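You operate a simulated robot arm through the tools that you are given. There is no shell and no other tool. Be economical: measure what you need, move in short steps, check, and stop when the job is done.

You run a simulated robot arm. Do the job below in one go: nothing can be reset, and whatever is moved stays where it is left.

JOB
Pack the purple book in the carton and tape it shut.
Fine: the ribbed pad lies against the book; both flaps fold in flat under the tape.
Where things are to end (x, y in the base frame): purple book within 0.04 m of [0.35, 0.61]; beige tape strip within 0.04 m of [0.33, 0.63].

The check looks at the end state, three seconds after you hand in, the way a careful person would. Anything else that was tipped, shoved, dropped, spilled or broken makes it a failure. Flat cloth is picked up by pressing the open fingertips on it (5 to 10 N) and closing them slowly along it; thin cloth reads only 2 to 8 mm in the jaws.

ROBOT AND FRAMES
A 6-joint arm with a two-finger parallel gripper, fixed in place. Base frame: the origin is at the foot of the arm, x ahead of it, y to its left, z up; the work surface is at about z = 0.85. Readings come in m, rad, newtons and seconds.
With the tool pointing down near the work surface it reaches from about 0.36 to 0.82 m from the base axis. Its first joint turns from -2.897 to 2.897 rad. Payload 3.91 kg.
The TCP is the grasp point between the finger pads, 0.03 m short of the fingertips. In the tool frame z runs along the fingers and y along their closing line. Largest opening 0.11 m; finger width 0.02, thickness 0.01; the body of the gripper, 0.048 by 0.112 m, starts 0.055 m behind the TCP.
Orientation is told as [roll, pitch, yaw] about the base's x, y, z axes, in that order, counted from this pose: with the fingers straight down and closing along the base's y, the tool's x points along the base's -x, its y along +y and its z along -z.

CONTROLS
- The arm moves only by the tool apply_moves. Its argument "rows" is a list that holds one entry, the list of rows, each a list of 7 numbers: the shift along the tool's x, y, z in m, then the turn, a rotation vector about the tool's x, y, z in rad, then the gripper command, from -1 (shut) to 1 (fully open), values between in proportion. In form: [[[tx, ty, tz, ax, ay, az, fingers], ...]]. A call has 1 to 12 rows; each row shifts and turns the commanded pose from where the row before left it, along the tool's axes as they then stand. Each row takes 0.2 s and may step no farther than 0.05 m and 0.15 rad from the row before; otherwise, or with a gripper value out of range, the whole call is refused. A pose out of reach is approached as far as the arm can. The call stops where the force on the tool passes 40 N (or 10 N more than at its start, if that is more) or the arm is blocked; 0.2 s more then pass. The fingers move at their own pace (about 0.045 m/s each) and stop on an object; they squeeze with about 21 N. The grip force told is the motor's: it shows also when the fingers shut on nothing. Time passes only in rows, and 0.2 s behind the last, so rows that do not move let the fingers close. The reply holds the time, the measured pose of the TCP, the force on the tool along the base axes, the opening and the grip force, in the units named above and with some noise, with the torque about the TCP (base axes, N m) and any sound that the robot's microphone picked up.
- Cameras (640 x 400 px; columns grow to the right, rows downward): "scene" is fixed at [0.402, -0.6503, 1.6749]; the picture's right is [0.97, -0.25, 0.00], its down [-0.15, -0.59, -0.79] and it looks along [0.20, 0.77, -0.61] (base axes); focal length 338 px, centre (320, 200). "wrist" rides on the gripper at [0.077, 0.007, -0.114] in the tool frame; the picture's right is [-0.09, 1.00, 0.00], its down [-0.80, -0.07, -0.59] and it looks along [-0.59, -0.05, 0.80] (tool axes); focal length 270 px, centre (320, 200).
- capture(camera): a new picture of that camera. No time passes.
- slide_trunk(by): slides the trunk up (or, below 0, down) by that many m; the arm rides with it, the base frame stays. It gives what a move gives, with no picture.
- point_at(camera, pixels): for up to 12 pixels [column, row] of the newest picture of that camera ("zoom" is the newest enlarged one), the place [x, y, z] in the base frame of the surface seen there, good to about 0.002 m. No time passes.
- inspect(camera, box): a new picture of the part [left, top, right, bottom] of that camera's present view, enlarged. No time passes.
- finish_job(): hands the job in; it is judged then, once.

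Work in short steps. Measure before you move; look again where a grasp or a placing could have gone wrong, and mend it. You have 80 turns and 34 pictures in all, those below and enlarged ones among them. Open the gripper and draw the arm clear of the work before you hand the job in, unless the task says otherwise; then end with one line.

The tools are called after "Call:" as a command line: name --argument value ..., lists and objects as JSON in quotes. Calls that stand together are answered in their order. apply_moves: Moves the arm, as the interface text tells. Its arguments: {"type":"object","properties":{"rows":{"type":"array","items":{"type":"array","items":{"type":"array","items":{"type":"number"}}}}},"required":["rows"]} The other tools are called the same way: slide_trunk (by) slides the trunk up or down; capture (camera) takes a picture; point_at (camera, pixels) gives the place of the surface under pixels of a picture; inspect (camera, box) takes an enlarged picture of a part of a camera's view; finish_job () hands the job in.

At the start:

```text
t: 0.0
tool_pos: [0.3878, 0.3287, 1.2519]
tcp_rot: [0.0, 0.002, -0.001]
ft_force: [0.1, -0.5, 0.3]
wrist_torque: [0.0, 0.01, 0.01]
finger_gap: 0.1101
grip_force: 0.1
trunk travel left (down, up): [-0.575, 0.035]
```

scene: 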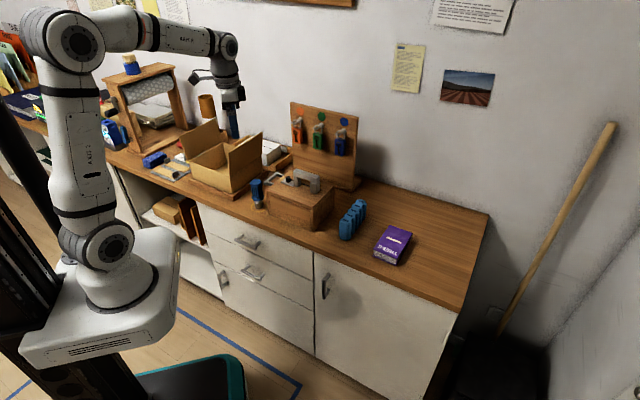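
wrist: 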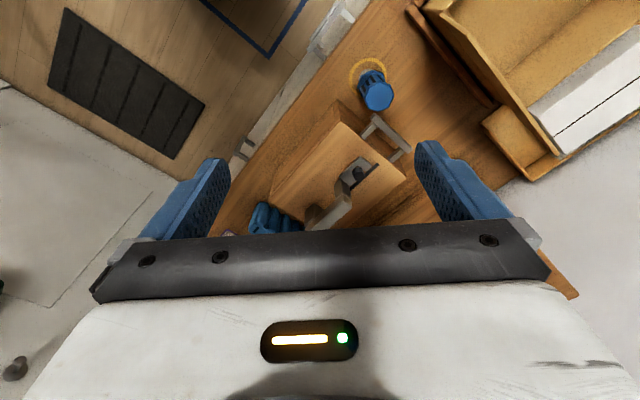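

The scene shows the carton around (225,165), the purple book at (393,243), a blue ribbed thing at (352,218), and a block with a tape tool near (300,190). I'll enlarge both areas to identify parts.

Call:
inspect --camera "scene" --box '[90, 60, 290, 220]'

Call:
inspect --camera "scene" --box '[230, 90, 430, 280]'

```text
2.50 times, centred on (190, 140) of scene
```

zoom: 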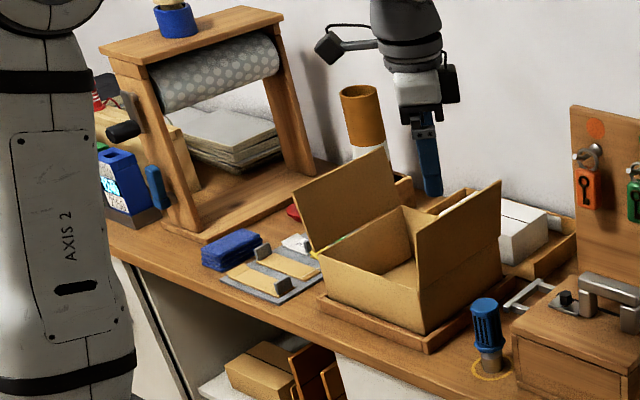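

```text
2.11 times, centred on (330, 185) of scene
```

zoom: 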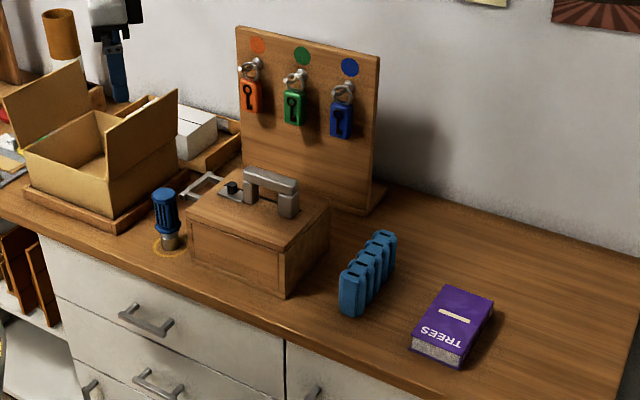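

The second zoom shows the standing ribbed blue pad (365,275), the book (452,325), and the carton with two raised flaps. I'll measure those with this zoom.

Call:
point_at --camera "zoom" --pixels '[[443, 286], [493, 299], [412, 347], [462, 364], [349, 270], [380, 233], [392, 240], [350, 312], [362, 290], [390, 270], [415, 335], [452, 320]]'

Call:
point_at --camera "scene" --pixels '[[187, 154], [228, 193], [221, 150], [261, 132], [182, 133], [213, 120], [213, 142], [218, 166], [193, 183], [190, 181], [232, 199], [215, 178]]'

```text
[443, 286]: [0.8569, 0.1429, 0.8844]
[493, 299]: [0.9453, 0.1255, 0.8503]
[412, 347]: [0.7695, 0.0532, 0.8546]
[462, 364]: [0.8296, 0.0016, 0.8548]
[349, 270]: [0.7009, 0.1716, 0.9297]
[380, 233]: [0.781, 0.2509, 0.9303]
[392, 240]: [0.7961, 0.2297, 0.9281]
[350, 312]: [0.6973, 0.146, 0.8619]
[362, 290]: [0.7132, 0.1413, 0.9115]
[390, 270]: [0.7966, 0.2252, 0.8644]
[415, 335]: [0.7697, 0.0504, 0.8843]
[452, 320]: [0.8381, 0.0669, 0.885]
```

```text
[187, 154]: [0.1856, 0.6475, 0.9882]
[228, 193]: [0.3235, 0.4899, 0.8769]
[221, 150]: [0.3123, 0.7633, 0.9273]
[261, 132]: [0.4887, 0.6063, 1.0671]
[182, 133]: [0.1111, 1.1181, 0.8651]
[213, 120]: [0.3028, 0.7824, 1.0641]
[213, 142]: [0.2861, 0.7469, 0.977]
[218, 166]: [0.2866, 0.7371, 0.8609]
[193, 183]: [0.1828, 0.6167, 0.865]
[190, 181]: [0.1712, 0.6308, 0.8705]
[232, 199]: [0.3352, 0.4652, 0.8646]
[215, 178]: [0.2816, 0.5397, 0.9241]
```

Next I yaw the tool by +90° in place, so the wrist camera looks along +y down into the carton.

Call:
apply_moves --rows '[[[0, 0, 0, 0, 0, -0.143, 1], [0, 0, 0, 0, 0, -0.143, 1], [0, 0, 0, 0, 0, -0.143, 1], [0, 0, 0, 0, 0, -0.143, 1], [0, 0, 0, 0, 0, -0.143, 1], [0, 0, 0, 0, 0, -0.143, 1], [0, 0, 0, 0, 0, -0.143, 1], [0, 0, 0, 0, 0, -0.143, 1], [0, 0, 0, 0, 0, -0.143, 1], [0, 0, 0, 0, 0, -0.143, 1], [0, 0, 0, 0, 0, -0.141, 1]]]'

Call:
capture --camera "wrist"

```text
t: 2.4
tool_pos: [0.389, 0.3278, 1.2528]
tcp_rot: [0.0, 0.001, 1.572]
ft_force: [-0.7, -0.2, 0.3]
wrist_torque: [-0.01, -0.02, 0.03]
finger_gap: 0.1103
grip_force: 0.1
trunk travel left (down, up): [-0.575, 0.035]
```

```text
29 pictures are left
```

wrist: 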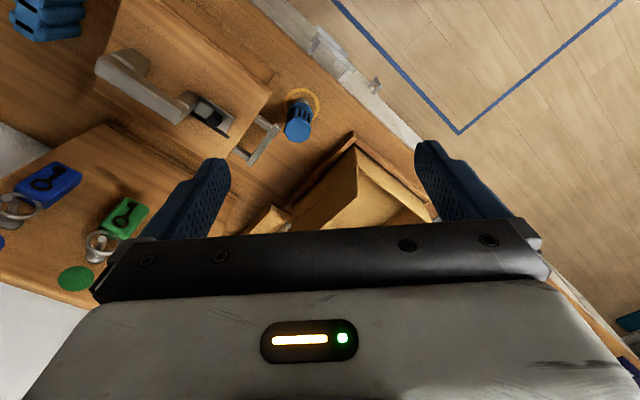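

The carton is partly hidden under the gripper (350,200). I move 0.2 m toward +y, and 0.06 toward -x, staying high, and look again.

Call:
apply_moves --rows '[[[-0.04, 0.012, 0, 0, 0, 0, 1], [-0.04, 0.012, 0, 0, 0, 0, 1], [-0.04, 0.012, 0, 0, 0, 0, 1], [-0.04, 0.012, 0, 0, 0, 0, 1], [-0.04, 0.012, 0, 0, 0, 0, 1]]]'

Call:
capture --camera "wrist"

```text
t: 3.6
tool_pos: [0.3272, 0.5295, 1.2517]
tcp_rot: [-0.001, 0.003, 1.571]
ft_force: [0.6, 1.8, -0.7]
wrist_torque: [0.0, 0.01, -0.02]
finger_gap: 0.11
grip_force: 0.0
trunk travel left (down, up): [-0.575, 0.035]
```

```text
28 pictures are left
```

wrist: 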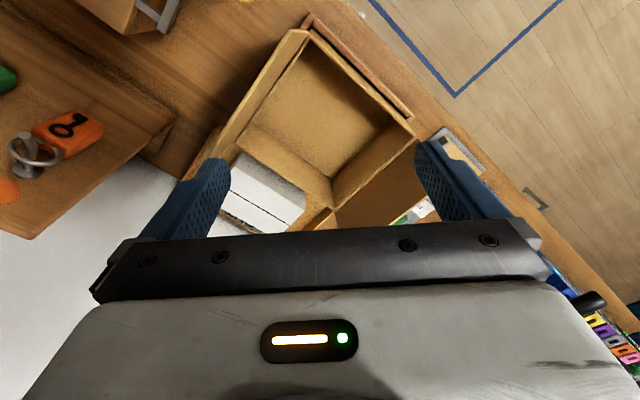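

The carton interior is now visible (330,110). I measure its walls, floor, and flaps.

Call:
point_at --camera "wrist" --pixels '[[310, 42], [411, 134], [395, 112], [330, 207], [240, 130], [305, 32], [334, 178], [318, 48], [300, 110], [360, 120], [262, 78], [375, 200]]'

Call:
inspect --camera "wrist" --box '[200, 0, 520, 240]'

```text
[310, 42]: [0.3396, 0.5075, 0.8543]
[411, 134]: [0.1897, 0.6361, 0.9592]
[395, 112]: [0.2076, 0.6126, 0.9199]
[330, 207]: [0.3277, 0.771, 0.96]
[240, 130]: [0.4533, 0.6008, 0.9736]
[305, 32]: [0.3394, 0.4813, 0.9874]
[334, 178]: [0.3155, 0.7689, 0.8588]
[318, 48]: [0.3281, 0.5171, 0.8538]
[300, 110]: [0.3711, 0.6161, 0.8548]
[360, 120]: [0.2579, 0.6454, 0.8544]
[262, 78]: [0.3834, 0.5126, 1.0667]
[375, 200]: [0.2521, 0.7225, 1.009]
```

```text
1.67 times, centred on (360, 120) of wrist
```

zoom: 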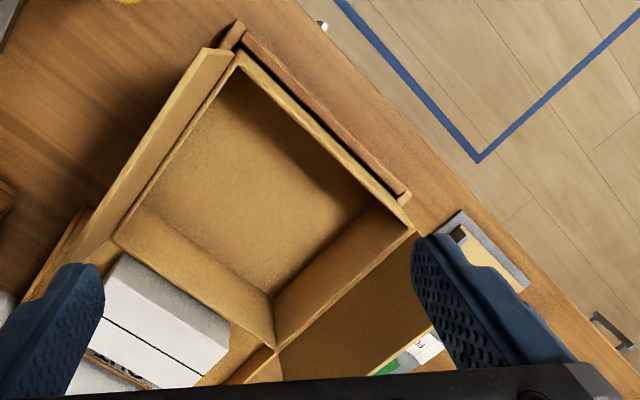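

The carton rim is near z 0.96 with corners ~(0.335,0.48), (0.19,0.636), (0.328,0.77), (0.475,0.615), and the flaps sit on two opposite edges. Next I look at the tape area near scene (168,170) and the standing pad in close-ups.

Call:
inspect --camera "scene" --box '[130, 140, 210, 190]'

Call:
point_at --camera "zoom" --pixels '[[265, 180], [230, 220], [335, 225], [310, 240], [270, 270], [220, 190], [255, 285], [165, 125], [275, 105], [270, 220], [300, 195], [350, 260]]'

Call:
inspect --camera "scene" --box '[310, 185, 430, 275]'

```text
8.00 times, centred on (170, 165) of scene
```

zoom: 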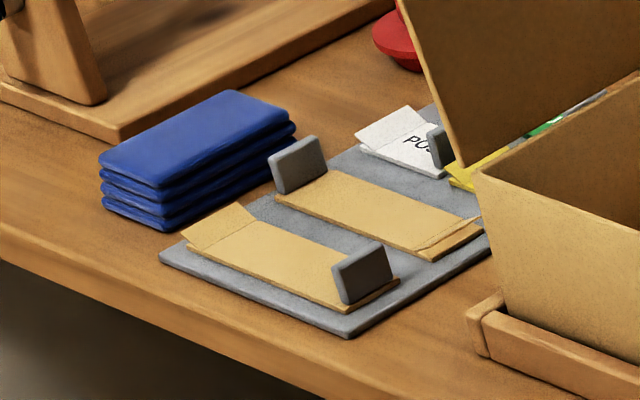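

```text
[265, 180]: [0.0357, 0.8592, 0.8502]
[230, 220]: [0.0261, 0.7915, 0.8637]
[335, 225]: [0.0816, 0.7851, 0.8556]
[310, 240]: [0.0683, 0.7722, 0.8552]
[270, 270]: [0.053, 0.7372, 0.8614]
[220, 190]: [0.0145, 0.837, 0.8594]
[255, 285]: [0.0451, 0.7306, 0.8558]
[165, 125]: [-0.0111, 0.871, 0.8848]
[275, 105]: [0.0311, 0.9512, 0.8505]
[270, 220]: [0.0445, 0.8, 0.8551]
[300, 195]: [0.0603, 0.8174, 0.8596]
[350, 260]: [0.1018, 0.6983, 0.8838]
```

```text
4.44 times, centred on (370, 230) of scene
```

zoom: 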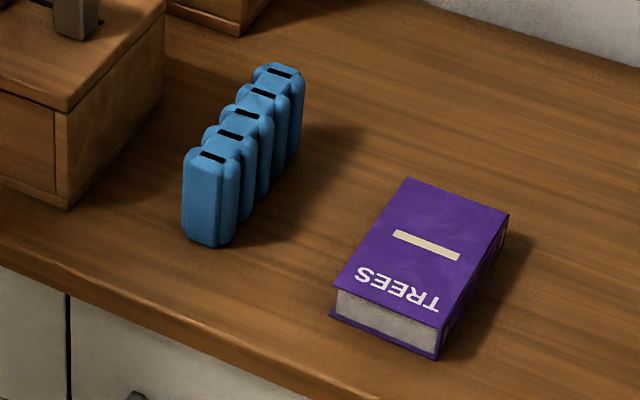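

The ribbed pad is the standing blue five-rib piece (~0.12 long, 0.08 high), and the book lies with its long axis at about 46°. I back out of the carton area and turn to yaw ≈0.80 for the book.

Call:
apply_moves --rows '[[[0.045, -0.02, 0, 0, 0, 0, 1], [0.045, -0.02, 0, 0, 0, 0, 1], [0.045, -0.02, 0, 0, 0, 0, 1], [0.045, -0.02, 0, 0, 0, 0, 1], [0.045, -0.02, 0, 0, 0, 0, 1], [0, 0, 0, 0, 0, 0.128, 1], [0, 0, 0, 0, 0, 0.128, 1], [0, 0, 0, 0, 0, 0.128, 1], [0, 0, 0, 0, 0, 0.128, 1], [0, 0, 0, 0, 0, 0.128, 1], [0, 0, 0, 0, 0, 0.128, 1]]]'

```text
t: 6.0
tool_pos: [0.4275, 0.3021, 1.2515]
tcp_rot: [0.0, -0.001, 0.802]
ft_force: [-0.5, -0.5, -0.4]
wrist_torque: [0.01, 0.02, 0.03]
finger_gap: 0.11
grip_force: 0.1
trunk travel left (down, up): [-0.575, 0.035]
```

Now I translate toward the book, to about (0.74, 0.0, 1.15), and take a wrist picture.

Call:
apply_moves --rows '[[[0, -0.0435, 0.01, 0, 0, 0, 1], [0, -0.0435, 0.01, 0, 0, 0, 1], [0, -0.0435, 0.01, 0, 0, 0, 1], [0, -0.0435, 0.01, 0, 0, 0, 1], [0, -0.0435, 0.01, 0, 0, 0, 1], [0, -0.0435, 0.01, 0, 0, 0, 1], [0, -0.0435, 0.01, 0, 0, 0, 1], [0, -0.0435, 0.01, 0, 0, 0, 1], [0, -0.0435, 0.01, 0, 0, 0, 1], [0, -0.0435, 0.01, 0, 0, 0, 1]]]'

Call:
capture --camera "wrist"

```text
t: 8.2
tool_pos: [0.745, 0.0002, 1.1511]
tcp_rot: [0.003, 0.001, 0.803]
ft_force: [-0.4, 0.3, -0.3]
wrist_torque: [0.04, 0.02, -0.01]
finger_gap: 0.1102
grip_force: 0.0
trunk travel left (down, up): [-0.575, 0.035]
```

```text
24 pictures are left
```

wrist: 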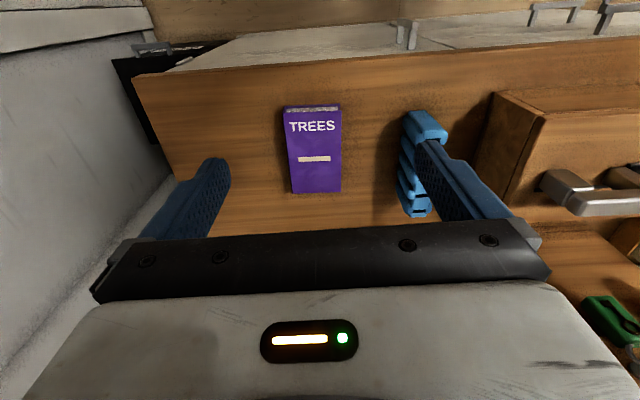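

The book is at (315,150), well aligned; I measure its corners and the pad's outline.

Call:
point_at --camera "wrist" --pixels '[[287, 113], [338, 112], [293, 190], [339, 190], [314, 150], [404, 120], [440, 128], [405, 213], [428, 213], [418, 120], [408, 180]]'

```text
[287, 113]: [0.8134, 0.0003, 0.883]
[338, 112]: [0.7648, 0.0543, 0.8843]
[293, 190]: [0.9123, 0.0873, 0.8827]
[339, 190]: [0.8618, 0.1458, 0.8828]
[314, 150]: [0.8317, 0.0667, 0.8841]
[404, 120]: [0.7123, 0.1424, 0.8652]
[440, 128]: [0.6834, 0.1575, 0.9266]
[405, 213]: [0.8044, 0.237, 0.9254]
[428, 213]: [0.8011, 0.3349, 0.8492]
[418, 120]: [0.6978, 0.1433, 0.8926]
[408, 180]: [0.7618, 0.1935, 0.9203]
```

Book centre is (0.838,0.072), width 0.073, long axis at 42°. I turn to yaw 0.733 and go above a grasp point slightly on the near side, (0.823,0.058), descending to z≈0.97.

Call:
apply_moves --rows '[[[0, 0, 0, 0, 0, 0.069, 1], [-0.0242, -0.0023, 0.02, 0, 0, 0, 1], [-0.0242, -0.0023, 0.02, 0, 0, 0, 1], [-0.0242, -0.0023, 0.035, 0, 0, 0, 1], [-0.0242, -0.0023, 0.035, 0, 0, 0, 1], [0, 0, 0.035, 0, 0, 0, 1], [0, 0, 0.035, 0, 0, 0, 1]]]'

Call:
capture --camera "wrist"

```text
t: 9.8
tool_pos: [0.8207, 0.0623, 0.9697]
tcp_rot: [0.002, 0.002, 0.734]
ft_force: [0.0, 0.5, -0.3]
wrist_torque: [-0.07, 0.04, 0.02]
finger_gap: 0.1101
grip_force: 0.0
trunk travel left (down, up): [-0.575, 0.035]
```

```text
23 pictures are left
```

wrist: 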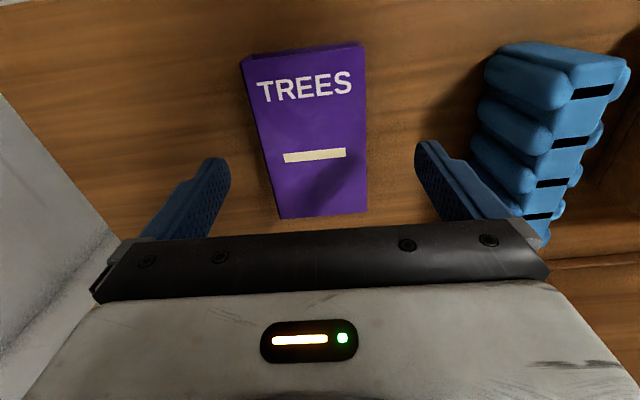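

It reached well. I check the book corners again here to refine alignment, plus the pad.

Call:
point_at --camera "wrist" --pixels '[[245, 62], [362, 50], [282, 214], [365, 210], [490, 62], [490, 100], [580, 65], [626, 70], [560, 100], [525, 220], [545, 235], [612, 100]]'

```text
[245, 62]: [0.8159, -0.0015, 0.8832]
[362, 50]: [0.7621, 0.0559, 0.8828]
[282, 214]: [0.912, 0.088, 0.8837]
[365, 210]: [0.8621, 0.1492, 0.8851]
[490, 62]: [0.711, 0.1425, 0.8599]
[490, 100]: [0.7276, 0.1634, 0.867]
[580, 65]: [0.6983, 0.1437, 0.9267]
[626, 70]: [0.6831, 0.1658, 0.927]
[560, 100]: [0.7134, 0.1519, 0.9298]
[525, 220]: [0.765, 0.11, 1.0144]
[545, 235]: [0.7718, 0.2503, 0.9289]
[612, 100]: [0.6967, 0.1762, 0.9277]
```

Aligned within 4 mm; I make a small correction, descend to z≈0.884 and close.

Call:
apply_moves --rows '[[[-0.008, -0.004, 0.03, 0, 0, -0.016, 1], [0, 0, 0.03, 0, 0, 0, 1], [0, 0, 0.026, 0, 0, 0, 1], [0, 0, 0, 0, 0, 0, 1], [0, 0, 0, 0, 0, 0, -1], [0, 0, 0, 0, 0, 0, -1], [0, 0, 0, 0, 0, 0, -1], [0, 0, 0, 0, 0, 0, -1]]]'

```text
t: 11.6
tool_pos: [0.8272, 0.0627, 0.886]
tcp_rot: [0.002, 0.001, 0.75]
ft_force: [0.1, 0.2, -0.2]
wrist_torque: [-0.01, -0.1, -0.01]
finger_gap: 0.085
grip_force: 20.8
trunk travel left (down, up): [-0.575, 0.035]
```

Gripped at 0.085 m gap. I lift straight up and query the key board's top to plan the path.

Call:
apply_moves --rows '[[[0, 0, -0.015, 0, 0, 0, -1], [0, 0, -0.025, 0, 0, 0, -1], [0, 0, -0.04, 0, 0, 0, -1], [0, 0, -0.04, 0, 0, 0, -1], [0, 0, -0.04, 0, 0, 0, -1], [0, 0, -0.04, 0, 0, 0, -1], [0, 0, -0.04, 0, 0, 0, -1], [0, 0, -0.04, 0, 0, 0, -1], [0, 0, -0.03, 0, 0, 0, -1]]]'

Call:
capture --camera "scene"

Call:
point_at --camera "scene" --pixels '[[293, 104], [355, 120], [340, 180], [300, 175], [315, 180], [285, 178], [262, 183]]'

```text
t: 13.6
tool_pos: [0.7921, 0.0586, 1.1793]
tcp_rot: [0.001, 0.0, 0.75]
ft_force: [-0.9, -0.8, -2.9]
wrist_torque: [-0.04, 0.05, 0.0]
finger_gap: 0.0848
grip_force: 21.0
out of reach, approached as far as the arm can: row 6, 7, 8, 9
trunk travel left (down, up): [-0.575, 0.035]
```

```text
22 pictures are left
```

scene: 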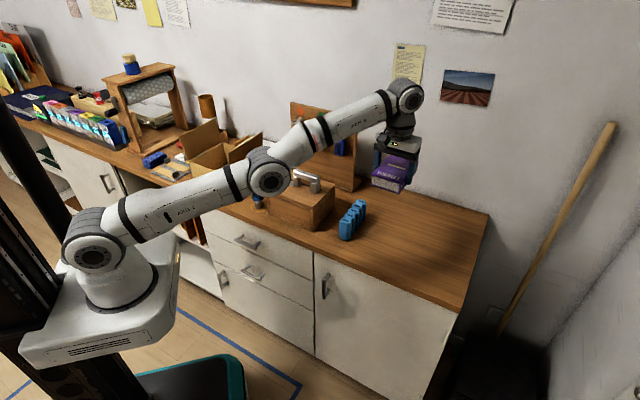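

```text
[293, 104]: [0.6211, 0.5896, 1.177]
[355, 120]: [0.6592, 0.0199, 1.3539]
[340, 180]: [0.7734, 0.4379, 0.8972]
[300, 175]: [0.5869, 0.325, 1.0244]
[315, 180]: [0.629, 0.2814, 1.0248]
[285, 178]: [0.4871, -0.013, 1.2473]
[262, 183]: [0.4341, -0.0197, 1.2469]
```

Board top is 1.18 at (0.62,0.59) and my path stays ~0.2 m clear of it. I move sideways along tool y toward the carton.

Call:
apply_moves --rows '[[[0, 0.03, -0.005, 0, 0, 0, -1], [0, 0.045, 0, 0, 0, 0, -1], [0, 0.045, 0, 0, 0, 0, -1], [0, 0.045, 0, 0, 0, 0, -1], [0, 0.045, 0, 0, 0, 0, -1], [0, 0.045, 0, 0, 0, 0, -1], [0, 0.045, 0, 0, 0, 0, -1], [0, 0.045, 0, 0, 0, 0, -1], [0, 0.045, 0, 0, 0, 0, -1], [0, 0.045, 0, 0, 0, 0, -1]]]'

```text
t: 15.8
tool_pos: [0.7734, 0.1483, 1.1982]
tcp_rot: [0.003, 0.003, 0.751]
ft_force: [0.0, -0.1, -3.5]
wrist_torque: [-0.03, 0.04, -0.03]
finger_gap: 0.0852
grip_force: 21.2
out of reach, approached as far as the arm can: row 1, 2, 3, 4, 5, 6, 7, 8, 9, 10
trunk travel left (down, up): [-0.575, 0.035]
```

It hugs the reach limit; I retract toward the base first and then continue.

Call:
apply_moves --rows '[[[0.04, 0.02, 0, 0, 0, 0, -1], [0.03, 0.035, 0, 0, 0, 0, -1], [0, 0.045, 0, 0, 0, 0, -1], [0, 0.045, 0, 0, 0, 0, -1]]]'

```text
t: 16.8
tool_pos: [0.7678, 0.1671, 1.2032]
tcp_rot: [0.002, 0.004, 0.752]
ft_force: [0.2, -0.9, -2.5]
wrist_torque: [-0.02, 0.04, 0.0]
finger_gap: 0.0849
grip_force: 21.2
out of reach, approached as far as the arm can: row 1, 2, 3, 4
trunk travel left (down, up): [-0.575, 0.035]
```

The arm seems stuck nearly straight near its limit. I test by lowering 0.06 and pulling in slightly to see whether it comes off the limit.

Call:
apply_moves --rows '[[[0, 0, 0.03, 0, 0, 0, -1], [0, 0, 0.03, 0, 0, 0, -1]]]'

```text
t: 17.4
tool_pos: [0.7858, 0.1693, 1.1473]
tcp_rot: [0.001, 0.001, 0.75]
ft_force: [-0.3, -0.3, -1.9]
wrist_torque: [-0.05, 0.04, -0.01]
finger_gap: 0.0849
grip_force: 20.7
out of reach, approached as far as the arm can: row 1, 2
trunk travel left (down, up): [-0.575, 0.035]
```

Lowering moved it outward, so the commanded pose seems to differ from the measured one. I send zero-motion rows to see what the commanded pose does.

Call:
apply_moves --rows '[[[0, 0, 0, 0, 0, 0, -1], [0, 0, 0, 0, 0, 0, -1], [0, 0, 0, 0, 0, 0, -1]]]'

```text
t: 18.2
tool_pos: [0.7851, 0.1709, 1.1486]
tcp_rot: [0.002, 0.001, 0.749]
ft_force: [0.2, 0.5, -2.6]
wrist_torque: [-0.02, 0.04, 0.0]
finger_gap: 0.0848
grip_force: 20.5
trunk travel left (down, up): [-0.575, 0.035]
```

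The commanded pose is the clipped one, so a purely radial inward step should work; I try two small ones.

Call:
apply_moves --rows '[[[0.0172, 0.0102, 0, 0, 0, 0, -1], [0.0172, 0.0102, 0, 0, 0, 0, -1]]]'

```text
t: 18.8
tool_pos: [0.7825, 0.1715, 1.1545]
tcp_rot: [0.001, 0.0, 0.75]
ft_force: [-0.5, 0.8, -2.6]
wrist_torque: [-0.01, 0.01, 0.04]
finger_gap: 0.0849
grip_force: 21.5
out of reach, approached as far as the arm can: row 1, 2
trunk travel left (down, up): [-0.575, 0.035]
```

The readings lie on a sphere, so this is a straight-elbow singularity; I push along the inward normal (in and slightly down) in full steps to bend the elbow.

Call:
apply_moves --rows '[[[0.041, 0.0245, 0.013, 0, 0, 0, -1], [0.041, 0.0245, 0.013, 0, 0, 0, -1], [0.041, 0.0245, 0.013, 0, 0, 0, -1], [0.041, 0.0245, 0.013, 0, 0, 0, -1]]]'

```text
t: 19.8
tool_pos: [0.7831, 0.1713, 1.1538]
tcp_rot: [0.0, 0.002, 0.75]
ft_force: [0.1, -0.2, -3.7]
wrist_torque: [0.0, 0.0, 0.01]
finger_gap: 0.085
grip_force: 21.2
out of reach, approached as far as the arm can: row 1, 2, 3, 4
trunk travel left (down, up): [-0.575, 0.035]
```

Still pinned. I try a nudge outward along the normal, then many very small inward steps so the solver can bend the elbow gradually.

Call:
apply_moves --rows '[[[-0.0246, -0.0147, -0.008, 0, 0, 0, -1], [0.0025, 0.0015, 0.0008, 0, 0, 0, -1], [0.0025, 0.0015, 0.0008, 0, 0, 0, -1], [0.0025, 0.0015, 0.0008, 0, 0, 0, -1], [0.0025, 0.0015, 0.0008, 0, 0, 0, -1], [0.0025, 0.0015, 0.0008, 0, 0, 0, -1], [0.0025, 0.0015, 0.0008, 0, 0, 0, -1], [0.0025, 0.0015, 0.0008, 0, 0, 0, -1], [0.0025, 0.0015, 0.0008, 0, 0, 0, -1], [0.0025, 0.0015, 0.0008, 0, 0, 0, -1]]]'

```text
t: 22.0
tool_pos: [0.7837, 0.1701, 1.1523]
tcp_rot: [0.0, 0.0, 0.751]
ft_force: [0.9, 0.3, -2.3]
wrist_torque: [-0.03, 0.04, 0.02]
finger_gap: 0.0848
grip_force: 20.8
out of reach, approached as far as the arm can: row 1, 2, 3, 4, 5, 7, 8, 9, 10
trunk travel left (down, up): [-0.575, 0.035]
```

The upward lift straightened the elbow; bending should resume by moving downward. I go straight down 0.13 m (book bottom then ~0.985, above the pad top 0.93).

Call:
apply_moves --rows '[[[0, 0, 0.045, 0, 0, 0, -1], [0, 0, 0.045, 0, 0, 0, -1], [0, 0, 0.04, 0, 0, 0, -1]]]'

```text
t: 22.8
tool_pos: [0.8062, 0.1789, 1.0307]
tcp_rot: [0.003, 0.0, 0.751]
ft_force: [-0.2, -0.4, -3.3]
wrist_torque: [-0.02, 0.04, 0.01]
finger_gap: 0.0849
grip_force: 21.3
out of reach, approached as far as the arm can: row 1, 2, 3
trunk travel left (down, up): [-0.575, 0.035]
```

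Now slightly inside the limit sphere. I try inward radial steps with a small downward part.

Call:
apply_moves --rows '[[[0.02, 0.012, 0.008, 0, 0, 0, -1], [0.02, 0.012, 0.004, 0, 0, 0, -1], [0.02, 0.012, 0, 0, 0, 0, -1]]]'

```text
t: 23.6
tool_pos: [0.8057, 0.1792, 1.0282]
tcp_rot: [0.001, 0.003, 0.752]
ft_force: [0.6, 0.4, -2.4]
wrist_torque: [-0.05, 0.06, 0.02]
finger_gap: 0.0848
grip_force: 20.7
out of reach, approached as far as the arm can: row 1, 2, 3
trunk travel left (down, up): [-0.575, 0.035]
```

Little progress; downward moves do work, so I swing sideways away from the pad (toward the book's old place) while lowering, then retry inward from a low pose.

Call:
apply_moves --rows '[[[0.016, -0.0259, 0.005, 0, 0, 0, -1], [0.018, -0.0259, 0.01, 0, 0, 0, -1], [0.018, -0.0259, 0.01, 0, 0, 0, -1], [0.018, -0.0259, 0.015, 0, 0, 0, -1], [0.01, -0.01, 0.03, 0, 0, 0, -1]]]'

```text
t: 24.8
tool_pos: [0.8314, 0.0396, 0.9637]
tcp_rot: [0.002, 0.002, 0.75]
ft_force: [-0.3, -0.2, -2.5]
wrist_torque: [-0.05, 0.02, 0.01]
finger_gap: 0.0848
grip_force: 21.1
out of reach, approached as far as the arm can: row 2
trunk travel left (down, up): [-0.575, 0.035]
```

Free now: the last rows were reachable. I move radially inward at this low height, clear of the pad.

Call:
apply_moves --rows '[[[0.0115, 0.0097, 0.003, 0, 0, 0, -1], [0.0153, 0.0129, 0, 0, 0, 0, -1], [0.023, 0.0194, 0, 0, 0, 0, -1], [0.023, 0.0194, 0, 0, 0, 0, -1], [0.023, 0.0194, 0, 0, 0, 0, -1]]]'

```text
t: 26.0
tool_pos: [0.8302, 0.0399, 0.9632]
tcp_rot: [0.003, 0.0, 0.75]
ft_force: [-0.6, -0.1, -2.1]
wrist_torque: [-0.06, 0.03, 0.0]
finger_gap: 0.0845
grip_force: 21.0
out of reach, approached as far as the arm can: row 1, 2, 3, 4, 5
trunk travel left (down, up): [-0.575, 0.035]
```

Inward motion is dropped by the solver while the elbow is near straight, but wrist-pitching motions share into the elbow. I pitch the fingers inward (toward the base) while letting the TCP swing inward on an arc.

Call:
apply_moves --rows '[[[0.027, 0.0226, 0, -0.09, 0.107, 0, -1], [0.027, 0.0226, 0, -0.09, 0.107, 0, -1], [0.027, 0.0226, 0, -0.09, 0.107, 0, -1]]]'

```text
t: 26.8
tool_pos: [0.7449, 0.0329, 0.987]
tcp_rot: [0.287, 0.324, 0.797]
ft_force: [-0.2, 0.1, -2.7]
wrist_torque: [-0.06, 0.0, -0.01]
finger_gap: 0.085
grip_force: 21.0
out of reach, approached as far as the arm can: row 1, 2, 3
trunk travel left (down, up): [-0.575, 0.035]
```

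Tilted 0.42 rad. Now I try horizontal inward steps in the tilted frame.

Call:
apply_moves --rows '[[[0.014, 0.0118, 0.008, 0, 0, 0, -1], [0.021, 0.0177, 0.0122, 0, 0, 0, -1], [0.021, 0.0177, 0.0122, 0, 0, 0, -1]]]'

```text
t: 27.6
tool_pos: [0.744, 0.0338, 0.9867]
tcp_rot: [0.287, 0.325, 0.798]
ft_force: [0.8, -0.6, -3.5]
wrist_torque: [-0.03, 0.01, 0.01]
finger_gap: 0.0851
grip_force: 21.0
out of reach, approached as far as the arm can: row 1, 2, 3
trunk travel left (down, up): [-0.575, 0.035]
```

I continue the inward pitch by another 0.4 rad, which should force more elbow bend, then test an inward step in the same call.

Call:
apply_moves --rows '[[[0.024, 0.02, 0, -0.09, 0.107, 0, -1], [0.024, 0.02, 0, -0.09, 0.107, 0, -1], [0.024, 0.02, 0, -0.09, 0.107, 0, -1], [0.018, 0.015, 0.02, 0, 0, 0, -1], [0.018, 0.015, 0.02, 0, 0, 0, -1]]]'

```text
t: 28.8
tool_pos: [0.7411, 0.034, 0.9766]
tcp_rot: [0.315, 0.351, 0.806]
ft_force: [-0.2, 0.9, -3.1]
wrist_torque: [-0.07, 0.02, 0.01]
finger_gap: 0.0849
grip_force: 21.1
out of reach, approached as far as the arm can: row 1, 2, 3, 4, 5
trunk travel left (down, up): [-0.575, 0.035]
```

Pitch has stalled too. I look at the arm's configuration in the scene view.

Call:
inspect --camera "scene" --box '[40, 60, 460, 320]'

```text
1.52 times, centred on (250, 190) of scene
```

zoom: 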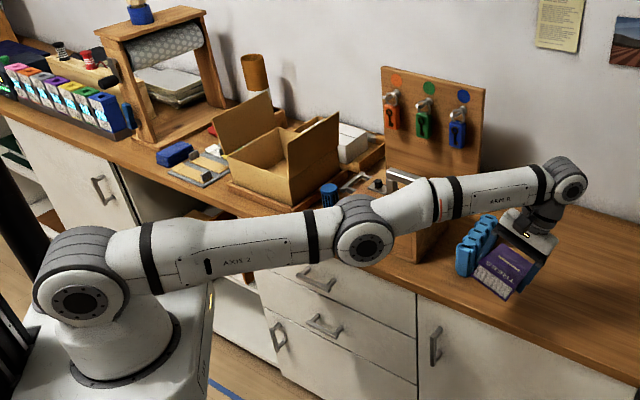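

The elbow looks sagged (elbow-down). I measure the joint hub points to know the bend.

Call:
point_at --camera "zoom" --pixels '[[78, 302], [366, 248], [571, 187], [540, 215], [270, 255], [480, 197]]'

```text
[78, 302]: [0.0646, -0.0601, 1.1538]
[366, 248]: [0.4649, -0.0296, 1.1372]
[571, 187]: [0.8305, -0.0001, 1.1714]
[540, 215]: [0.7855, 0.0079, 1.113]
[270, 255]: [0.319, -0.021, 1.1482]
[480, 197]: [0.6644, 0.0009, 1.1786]
```

The elbow bent slightly the wrong way (elbow ~2.6 cm below the shoulder–wrist line), so inward commands push it against its limit. I stretch outward and pitch with the TCP fixed to bring it back through straight.

Call:
apply_moves --rows '[[[-0.021, -0.0177, -0.0122, 0, 0, 0, -1], [0, 0, 0, -0.09, 0.107, 0, -1], [0, 0, 0, -0.09, 0.107, 0, -1], [0, 0, 0, -0.09, 0.107, 0, -1]]]'

Call:
inspect --camera "scene" --box '[40, 60, 460, 320]'

Call:
point_at --camera "zoom" --pixels '[[78, 302], [366, 248], [571, 187], [540, 215], [270, 255], [480, 197]]'

```text
t: 29.8
tool_pos: [0.6488, 0.0272, 0.9651]
tcp_rot: [0.666, 0.634, 0.977]
ft_force: [0.2, 0.7, -2.7]
wrist_torque: [-0.05, -0.02, -0.01]
finger_gap: 0.0849
grip_force: 21.1
out of reach, approached as far as the arm can: row 1, 2, 3, 4
trunk travel left (down, up): [-0.575, 0.035]
```

```text
1.52 times, centred on (250, 190) of scene
```

zoom: 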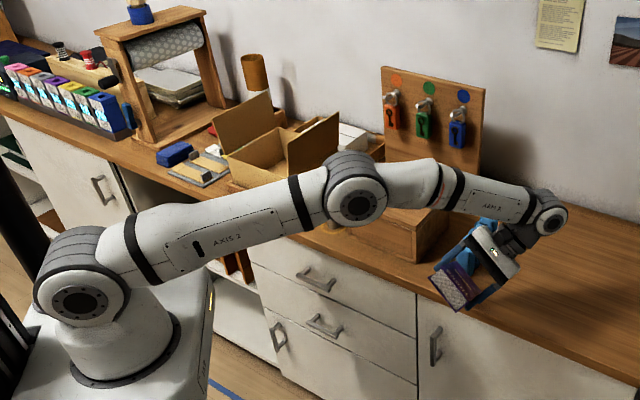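

```text
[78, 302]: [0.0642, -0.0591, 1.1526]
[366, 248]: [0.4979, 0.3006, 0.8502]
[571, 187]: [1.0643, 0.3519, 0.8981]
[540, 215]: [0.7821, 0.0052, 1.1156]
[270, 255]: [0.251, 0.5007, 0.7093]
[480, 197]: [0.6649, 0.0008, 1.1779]
```

The elbow is up again. I move up-and-inward along the tilted frame, then un-pitch step by step.

Call:
apply_moves --rows '[[[0.0306, 0.0258, 0, 0, 0, 0, -1], [0.0306, 0.0258, 0, 0, 0, 0, -1], [0.0306, 0.0258, 0, 0, 0, 0, -1], [0, 0, 0, 0.09, -0.107, 0, -1], [0, 0, 0, 0.09, -0.107, 0, -1], [0, 0, 0, 0.09, -0.107, 0, -1], [0, 0, 0, 0.09, -0.107, 0, -1]]]'

```text
t: 31.4
tool_pos: [0.5704, 0.0259, 1.0587]
tcp_rot: [0.212, 0.246, 0.776]
ft_force: [0.0, 0.5, -2.2]
wrist_torque: [-0.03, -0.02, -0.02]
finger_gap: 0.0846
grip_force: 20.5
trunk travel left (down, up): [-0.575, 0.035]
```

Free and reachable. I finish un-pitching and rise to z≈1.2.

Call:
apply_moves --rows '[[[0, 0, 0, 0.09, -0.107, 0, -1], [0, 0, 0, 0.09, -0.107, 0, -1], [0, 0, 0, 0.029, -0.034, 0, -1], [0, 0, -0.035, 0, 0, 0, -1], [0, 0, -0.035, 0, 0, 0, -1], [0, 0, -0.035, 0, 0, 0, -1], [0, 0, -0.035, 0, 0, 0, -1]]]'

```text
t: 33.0
tool_pos: [0.5686, 0.0249, 1.199]
tcp_rot: [0.002, 0.002, 0.751]
ft_force: [0.2, 0.4, -1.9]
wrist_torque: [-0.03, 0.04, 0.03]
finger_gap: 0.085
grip_force: 20.9
trunk travel left (down, up): [-0.575, 0.035]
```

Orientation restored. Now I travel to above the carton, 12 rows toward (0.339,0.60).

Call:
apply_moves --rows '[[[-0.0172, 0.0445, 0, 0, 0, 0, -1], [-0.0172, 0.0445, 0, 0, 0, 0, -1], [-0.0172, 0.0445, 0, 0, 0, 0, -1], [-0.0172, 0.0445, 0, 0, 0, 0, -1], [-0.0172, 0.0445, 0, 0, 0, 0, -1], [-0.0172, 0.0445, 0, 0, 0, 0, -1], [-0.0172, 0.0445, 0, 0, 0, 0, -1], [-0.0172, 0.0445, 0, 0, 0, 0, -1], [-0.0172, 0.0445, 0, 0, 0, 0, -1], [-0.0172, 0.0445, 0, 0, 0, 0, -1], [-0.0172, 0.0445, 0, 0, 0, 0, -1], [-0.0172, 0.0445, 0, 0, 0, 0, -1]]]'

Call:
capture --camera "wrist"

Call:
point_at --camera "wrist" --pixels '[[320, 180], [275, 195], [365, 195]]'

```text
t: 35.6
tool_pos: [0.3574, 0.5616, 1.1989]
tcp_rot: [0.001, 0.004, 0.75]
ft_force: [-0.5, 0.5, -3.8]
wrist_torque: [-0.06, 0.04, -0.02]
finger_gap: 0.0848
grip_force: 20.8
trunk travel left (down, up): [-0.575, 0.035]
```

```text
19 pictures are left
```

wrist: 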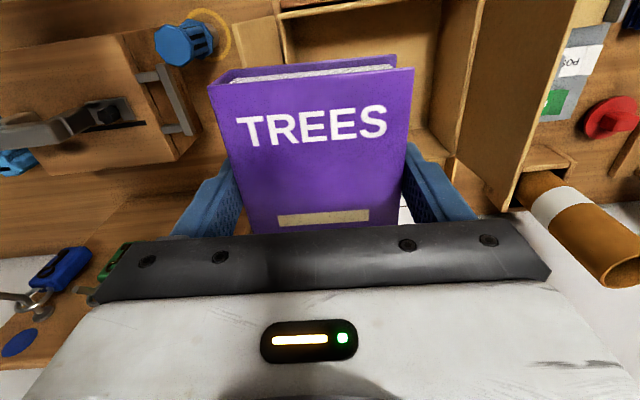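

```text
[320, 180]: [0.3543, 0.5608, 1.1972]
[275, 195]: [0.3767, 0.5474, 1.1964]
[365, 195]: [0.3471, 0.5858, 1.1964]
```

The book is held level. I measure its visible corners and the carton edges to set the final target.

Call:
point_at --camera "wrist" --pixels '[[213, 86], [410, 72], [300, 62], [268, 5], [475, 8], [446, 155], [520, 205], [215, 66], [575, 8], [440, 125], [225, 55], [360, 25]]'

```text
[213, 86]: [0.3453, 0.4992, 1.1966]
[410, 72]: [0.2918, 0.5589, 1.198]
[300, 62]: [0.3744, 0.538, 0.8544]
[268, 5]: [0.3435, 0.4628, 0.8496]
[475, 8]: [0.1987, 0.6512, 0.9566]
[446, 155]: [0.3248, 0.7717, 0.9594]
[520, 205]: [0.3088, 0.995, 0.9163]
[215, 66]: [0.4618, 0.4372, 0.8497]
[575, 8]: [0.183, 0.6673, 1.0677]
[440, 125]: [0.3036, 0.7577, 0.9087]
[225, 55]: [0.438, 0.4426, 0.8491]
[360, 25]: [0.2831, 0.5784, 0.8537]
```

Book centre sits (+0.010,+0.012) from TCP. I shift to TCP (0.340,0.598), align yaw by +0.03, and descend to z≈0.92.

Call:
apply_moves --rows '[[[-0.0121, 0.0385, 0, 0, 0, -0.03, -1], [0, 0, 0.04, 0, 0, 0, -1], [0, 0, 0.04, 0, 0, 0, -1], [0, 0, 0.04, 0, 0, 0, -1], [0, 0, 0.04, 0, 0, 0, -1], [0, 0, 0.04, 0, 0, 0, -1], [0, 0, 0.04, 0, 0, 0, -1], [0, 0, 0.04, 0, 0, 0, -1]]]'

```text
t: 37.4
tool_pos: [0.3393, 0.5941, 0.918]
tcp_rot: [0.003, 0.003, 0.78]
ft_force: [0.2, 0.8, -2.5]
wrist_torque: [-0.05, 0.04, -0.01]
finger_gap: 0.0846
grip_force: 20.7
trunk travel left (down, up): [-0.575, 0.035]
```

No contact so far; I lower the last 2.6 cm, then open slightly (to ~0.10 m) and rise.

Call:
apply_moves --rows '[[[-0.003, 0.002, 0.012, 0, 0, 0, -1], [0, 0, 0.008, 0, 0, 0, -1], [0, 0, 0.005, 0, 0, 0, -1], [0, 0, 0.002, 0, 0, 0, -1]]]'

```text
t: 38.4
tool_pos: [0.3421, 0.5962, 0.8919]
tcp_rot: [0.002, 0.001, 0.78]
ft_force: [-0.1, 0.2, -3.8]
wrist_torque: [-0.05, 0.04, -0.02]
finger_gap: 0.0849
grip_force: 20.9
trunk travel left (down, up): [-0.575, 0.035]
```

Call:
apply_moves --rows '[[[0, 0, 0.002, 0, 0, 0, -1], [0, 0, 0.001, 0, 0, 0, -1]]]'

```text
t: 39.0
tool_pos: [0.3419, 0.5963, 0.8917]
tcp_rot: [0.002, 0.0, 0.78]
ft_force: [-0.8, -2.1, 2.7]
wrist_torque: [0.11, -0.5, -0.18]
finger_gap: 0.0849
grip_force: 21.1
trunk travel left (down, up): [-0.575, 0.035]
```

The force changed sign (book touches the carton floor). I open a little and rise out.

Call:
apply_moves --rows '[[[0, 0, 0, 0, 0, 0, 0.8], [0, 0, 0, 0, 0, 0, 0.8], [0, 0, -0.03, 0, 0, 0, 0.8], [0, 0, -0.04, 0, 0, 0, 0.8], [0, 0, -0.04, 0, 0, 0, 0.8], [0, 0, -0.04, 0, 0, 0, 0.8], [0, 0, -0.04, 0, 0, 0, 0.8], [0, 0, -0.04, 0, 0, 0, 0.8], [0, 0, -0.04, 0, 0, 0, 0.8], [0, 0, -0.03, 0, 0, 0, 0.8]]]'

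Call:
capture --camera "wrist"

```text
t: 41.2
tool_pos: [0.341, 0.5982, 1.1873]
tcp_rot: [0.002, 0.003, 0.781]
ft_force: [-0.1, -0.1, 0.1]
wrist_torque: [-0.02, 0.01, -0.01]
finger_gap: 0.0989
grip_force: 0.0
trunk travel left (down, up): [-0.575, 0.035]
```

```text
18 pictures are left
```

wrist: 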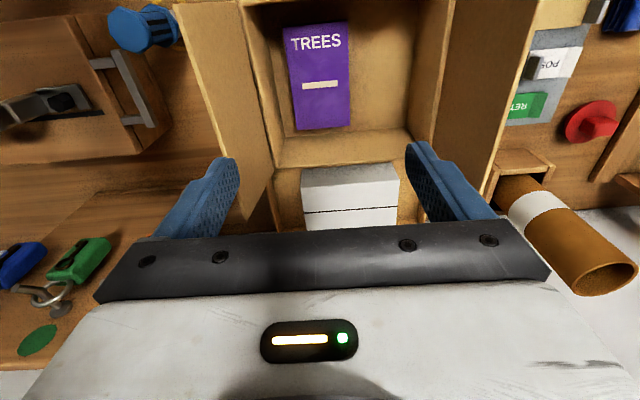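

The book lies in the carton. I measure its corners and the inner walls to know where the pad must go.

Call:
point_at --camera "wrist" --pixels '[[288, 30], [345, 24], [298, 126], [350, 122], [262, 60], [270, 140], [415, 60], [408, 128], [180, 10], [250, 180], [447, 20], [530, 20]]'

```text
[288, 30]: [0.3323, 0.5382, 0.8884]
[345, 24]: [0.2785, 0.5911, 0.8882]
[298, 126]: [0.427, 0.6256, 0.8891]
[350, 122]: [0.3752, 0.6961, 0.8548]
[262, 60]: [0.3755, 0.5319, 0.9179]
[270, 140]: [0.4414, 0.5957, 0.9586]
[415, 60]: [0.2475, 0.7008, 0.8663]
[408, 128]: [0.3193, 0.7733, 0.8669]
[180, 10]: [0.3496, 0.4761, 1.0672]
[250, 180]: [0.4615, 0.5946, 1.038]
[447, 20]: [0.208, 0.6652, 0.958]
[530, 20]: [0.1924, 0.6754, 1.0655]
```

The book is centred at (0.353,0.608), on target. Next I fly to above the pad at about (0.74,0.197) with the gripper open.

Call:
apply_moves --rows '[[[0, -0.047, 0, 0, 0, 0, 1], [0, -0.047, 0, 0, 0, 0, 1], [0, -0.047, 0, 0, 0, 0, 1], [0, -0.047, 0, 0, 0, 0, 1], [0, -0.047, 0, 0, 0, 0, 1], [0, -0.047, 0, 0, 0, 0, 1], [0, -0.047, 0, 0, 0, 0, 1], [0, -0.047, 0.01, 0, 0, 0, 1], [0, -0.047, 0.01, 0, 0, 0, 1], [0, -0.047, 0.01, 0, 0, 0, 1], [0.01, -0.047, 0.02, 0, 0, 0, 1], [0.01, -0.047, 0.02, 0, 0, 0, 1]]]'

Call:
capture --camera "wrist"

```text
refused: row 11 steps farther than a row can; nothing moved
```

```text
17 pictures are left
```

wrist: 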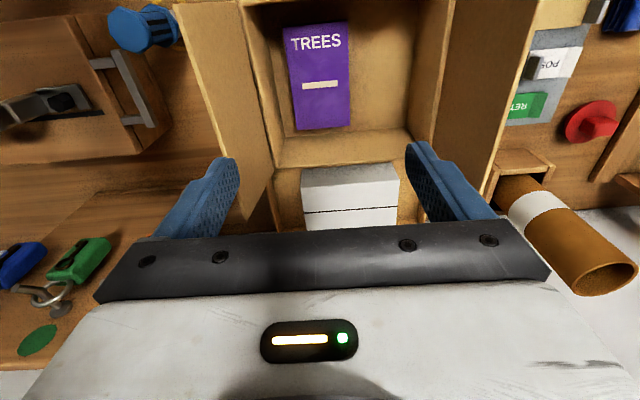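

The step was too long in row 11 and nothing moved; I resend with legal steps.

Call:
apply_moves --rows '[[[0, -0.047, 0, 0, 0, 0, 1], [0, -0.047, 0, 0, 0, 0, 1], [0, -0.047, 0, 0, 0, 0, 1], [0, -0.047, 0, 0, 0, 0, 1], [0, -0.047, 0, 0, 0, 0, 1], [0, -0.047, 0, 0, 0, 0, 1], [0, -0.047, 0, 0, 0, 0, 1], [0, -0.047, 0.01, 0, 0, 0, 1], [0, -0.047, 0.01, 0, 0, 0, 1], [0, -0.047, 0.01, 0, 0, 0, 1], [0.01, -0.04, 0.02, 0, 0, 0, 1], [0.01, -0.04, 0.02, 0, 0, 0, 1]]]'

Call:
capture --camera "wrist"

```text
t: 43.8
tool_pos: [0.7165, 0.1913, 1.1189]
tcp_rot: [0.002, 0.0, 0.78]
ft_force: [0.2, -0.5, 0.2]
wrist_torque: [0.01, -0.04, -0.01]
finger_gap: 0.1101
grip_force: 0.1
trunk travel left (down, up): [-0.575, 0.035]
```

```text
16 pictures are left
```

wrist: 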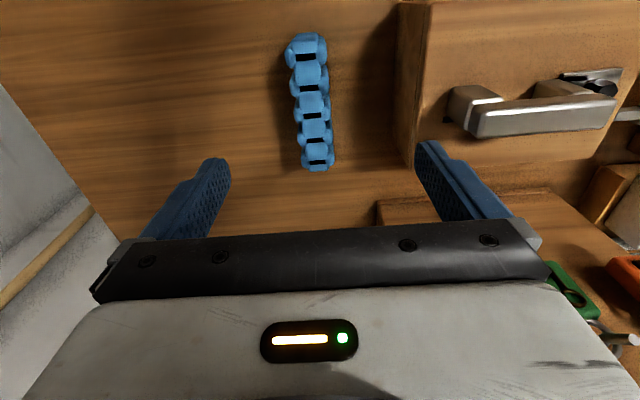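

The pad is viewed from above at (310,105), well aligned. I measure its top outline and the clearance to the block on the right.

Call:
point_at --camera "wrist" --pixels '[[298, 40], [321, 40], [306, 57], [312, 115], [317, 162], [306, 165], [330, 163], [297, 115], [328, 112], [292, 60], [402, 150], [395, 60]]'

```text
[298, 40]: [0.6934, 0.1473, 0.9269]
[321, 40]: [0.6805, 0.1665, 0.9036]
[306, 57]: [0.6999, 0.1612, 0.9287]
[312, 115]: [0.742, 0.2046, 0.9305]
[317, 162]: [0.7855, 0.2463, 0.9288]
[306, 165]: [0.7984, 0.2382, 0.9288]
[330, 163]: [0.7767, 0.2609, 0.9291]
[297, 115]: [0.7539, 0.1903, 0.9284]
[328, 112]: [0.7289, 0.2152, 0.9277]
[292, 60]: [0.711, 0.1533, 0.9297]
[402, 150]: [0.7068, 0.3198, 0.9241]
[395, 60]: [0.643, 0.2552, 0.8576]
```

Pad centre (0.742,0.205), axis 45°, top z 0.929; block clearance 0.105 m. I move over it and descend to z≈0.921, then close.

Call:
apply_moves --rows '[[[-0.0275, -0.0085, 0, 0, 0, 0, 1], [0, 0, 0.04, 0, 0, 0, 1], [0, 0, 0.04, 0, 0, 0, 1], [0, 0, 0.04, 0, 0, 0, 1], [0, 0, 0.04, 0, 0, 0, 1], [0, 0, 0.025, 0, 0, 0, 1], [0, 0, 0.013, 0, 0, 0, 1], [0, 0, 0, 0, 0, 0, 0.2], [0, 0, 0, 0, 0, 0, -0.2], [0, 0, 0, 0, 0, 0, -0.6], [0, 0, 0, 0, 0, 0, -0.6]]]'

```text
t: 46.2
tool_pos: [0.7396, 0.2028, 0.9222]
tcp_rot: [0.002, 0.002, 0.779]
ft_force: [-0.1, -0.4, 0.3]
wrist_torque: [0.02, 0.01, 0.01]
finger_gap: 0.0432
grip_force: 20.8
trunk travel left (down, up): [-0.575, 0.035]
```

Gripped at 0.043 m with 21 N. I lift, retracting toward the base as I rise to keep the elbow bent.

Call:
apply_moves --rows '[[[0, 0, -0.02, 0, 0, 0, -1], [0, 0, -0.04, 0, 0, 0, -1], [0, 0, -0.04, 0, 0, 0, -1], [0.02, 0.01, -0.04, 0, 0, 0, -1], [0.02, 0.01, -0.04, 0, 0, 0, -1], [0.02, 0.01, -0.04, 0, 0, 0, -1], [0.02, 0.01, -0.04, 0, 0, 0, -1], [0.02, 0.01, -0.01, 0, 0, 0, -1]]]'

```text
t: 48.0
tool_pos: [0.6321, 0.1671, 1.1872]
tcp_rot: [0.002, 0.001, 0.781]
ft_force: [-0.2, -0.4, -0.6]
wrist_torque: [0.0, -0.02, -0.02]
finger_gap: 0.0434
grip_force: 21.4
trunk travel left (down, up): [-0.575, 0.035]
```

Pad held. I rotate 0.037 to match the book and travel toward (0.305,0.655) above the carton.

Call:
apply_moves --rows '[[[0, 0, 0, 0, 0, 0.037, -1], [-0.0075, 0.0475, 0, 0, 0, 0, -1], [-0.0075, 0.0475, 0, 0, 0, 0, -1], [-0.0075, 0.0475, 0, 0, 0, 0, -1], [-0.0075, 0.0475, 0, 0, 0, 0, -1], [-0.0075, 0.0475, 0, 0, 0, 0, -1], [-0.0075, 0.0475, 0, 0, 0, 0, -1], [-0.0075, 0.0475, 0, 0, 0, 0, -1], [-0.0075, 0.0475, 0, 0, 0, 0, -1], [-0.0075, 0.0475, 0, 0, 0, 0, -1], [-0.0075, 0.0475, 0, 0, 0, 0, -1], [-0.0075, 0.0475, 0, 0, 0, 0, -1]]]'

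```text
t: 50.6
tool_pos: [0.3397, 0.6118, 1.1937]
tcp_rot: [-0.001, 0.003, 0.744]
ft_force: [0.0, 0.1, -0.1]
wrist_torque: [0.01, -0.02, 0.05]
finger_gap: 0.0428
grip_force: 20.8
trunk travel left (down, up): [-0.575, 0.035]
```

Final lateral shift and descent to z≈0.935, just above the floor height for the pad.

Call:
apply_moves --rows '[[[-0.002, 0.0275, 0, 0, 0, 0, -1], [-0.002, 0.0275, 0, 0, 0, 0, -1], [0, 0, 0.04, 0, 0, 0, -1], [0, 0, 0.04, 0, 0, 0, -1], [0, 0, 0.04, 0, 0, 0, -1], [0, 0, 0.04, 0, 0, 0, -1], [0, 0, 0.04, 0, 0, 0, -1], [0, 0, 0.04, 0, 0, 0, -1], [0, 0, 0.014, 0, 0, 0, -1], [0, 0, 0, 0, 0, 0, -1]]]'

Call:
capture --camera "wrist"

```text
t: 52.8
tool_pos: [0.3065, 0.6523, 0.9393]
tcp_rot: [-0.001, 0.002, 0.745]
ft_force: [-0.3, 1.2, -0.8]
wrist_torque: [0.0, -0.02, -0.03]
finger_gap: 0.0433
grip_force: 20.0
trunk travel left (down, up): [-0.575, 0.035]
```

```text
15 pictures are left
```

wrist: 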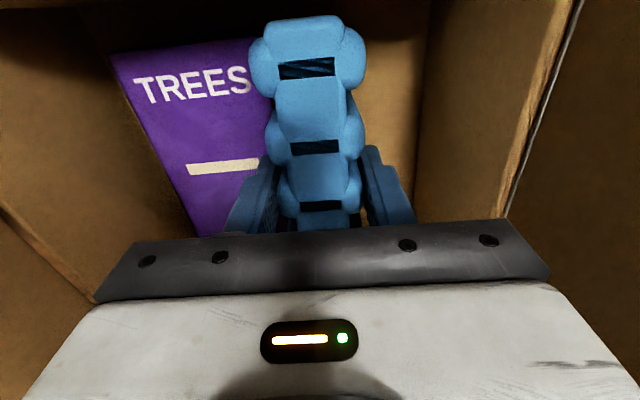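

The pad is beside the book with the left finger above it. I lower ~1.1 cm until contact, then nudge toward the book (tool −y).

Call:
apply_moves --rows '[[[0, 0, 0.006, 0, 0, 0, -1], [0, 0, 0.005, 0, 0, 0, -1], [0, 0, 0, 0, 0, 0, -1]]]'

Call:
apply_moves --rows '[[[0, -0.003, 0, 0, 0, 0, -1], [0, -0.002, 0, 0, 0, 0, -1], [0, 0, 0, 0, 0, 0, -1]]]'

```text
t: 53.6
tool_pos: [0.3073, 0.6528, 0.9263]
tcp_rot: [0.001, 0.001, 0.743]
ft_force: [0.2, 0.5, -1.0]
wrist_torque: [0.02, 0.0, -0.02]
finger_gap: 0.0431
grip_force: 21.5
trunk travel left (down, up): [-0.575, 0.035]
```

```text
t: 54.4
tool_pos: [0.3099, 0.6512, 0.9273]
tcp_rot: [0.002, 0.002, 0.742]
ft_force: [-0.2, 0.2, 0.4]
wrist_torque: [0.04, 0.0, 0.05]
finger_gap: 0.0435
grip_force: 20.6
trunk travel left (down, up): [-0.575, 0.035]
```

No contact force yet; I nudge further in 2 mm steps and watch the lateral force.

Call:
apply_moves --rows '[[[0, -0.002, 0, 0, 0, 0, -1], [0, -0.002, 0, 0, 0, 0, -1], [0, 0, 0.001, 0, 0, 0, -1]]]'

```text
t: 55.2
tool_pos: [0.3122, 0.6475, 0.9259]
tcp_rot: [0.001, 0.001, 0.743]
ft_force: [-0.2, 0.9, 2.8]
wrist_torque: [-0.07, 0.09, -0.03]
finger_gap: 0.0431
grip_force: 20.8
trunk travel left (down, up): [-0.575, 0.035]
```

The pad now rests on the floor (2.8 N up). Two more lateral nudges.

Call:
apply_moves --rows '[[[0, -0.002, -0.001, 0, 0, 0, -1], [0, -0.002, 0, 0, 0, 0, -1], [0, 0, 0, 0, 0, 0, -1]]]'

Call:
capture --camera "wrist"

```text
t: 56.0
tool_pos: [0.3171, 0.6445, 0.9248]
tcp_rot: [0.001, 0.001, 0.744]
ft_force: [0.8, 0.2, -0.8]
wrist_torque: [0.03, 0.03, -0.07]
finger_gap: 0.0428
grip_force: 21.4
trunk travel left (down, up): [-0.575, 0.035]
```

```text
14 pictures are left
```

wrist: 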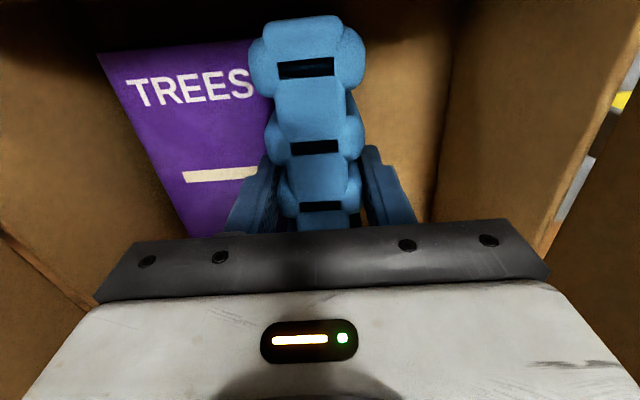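

I measure the book's visible corner and edges to see if the pad has touched or pushed it.

Call:
point_at --camera "wrist" --pixels '[[102, 58], [185, 228], [245, 45], [252, 70], [262, 120], [248, 165], [135, 130], [262, 95]]'

```text
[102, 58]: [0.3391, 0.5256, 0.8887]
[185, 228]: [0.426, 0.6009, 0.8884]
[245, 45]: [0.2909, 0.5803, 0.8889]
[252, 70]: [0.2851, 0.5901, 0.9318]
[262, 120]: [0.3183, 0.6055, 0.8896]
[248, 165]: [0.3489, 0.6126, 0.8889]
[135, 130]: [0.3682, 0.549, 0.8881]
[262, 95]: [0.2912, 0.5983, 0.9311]
```

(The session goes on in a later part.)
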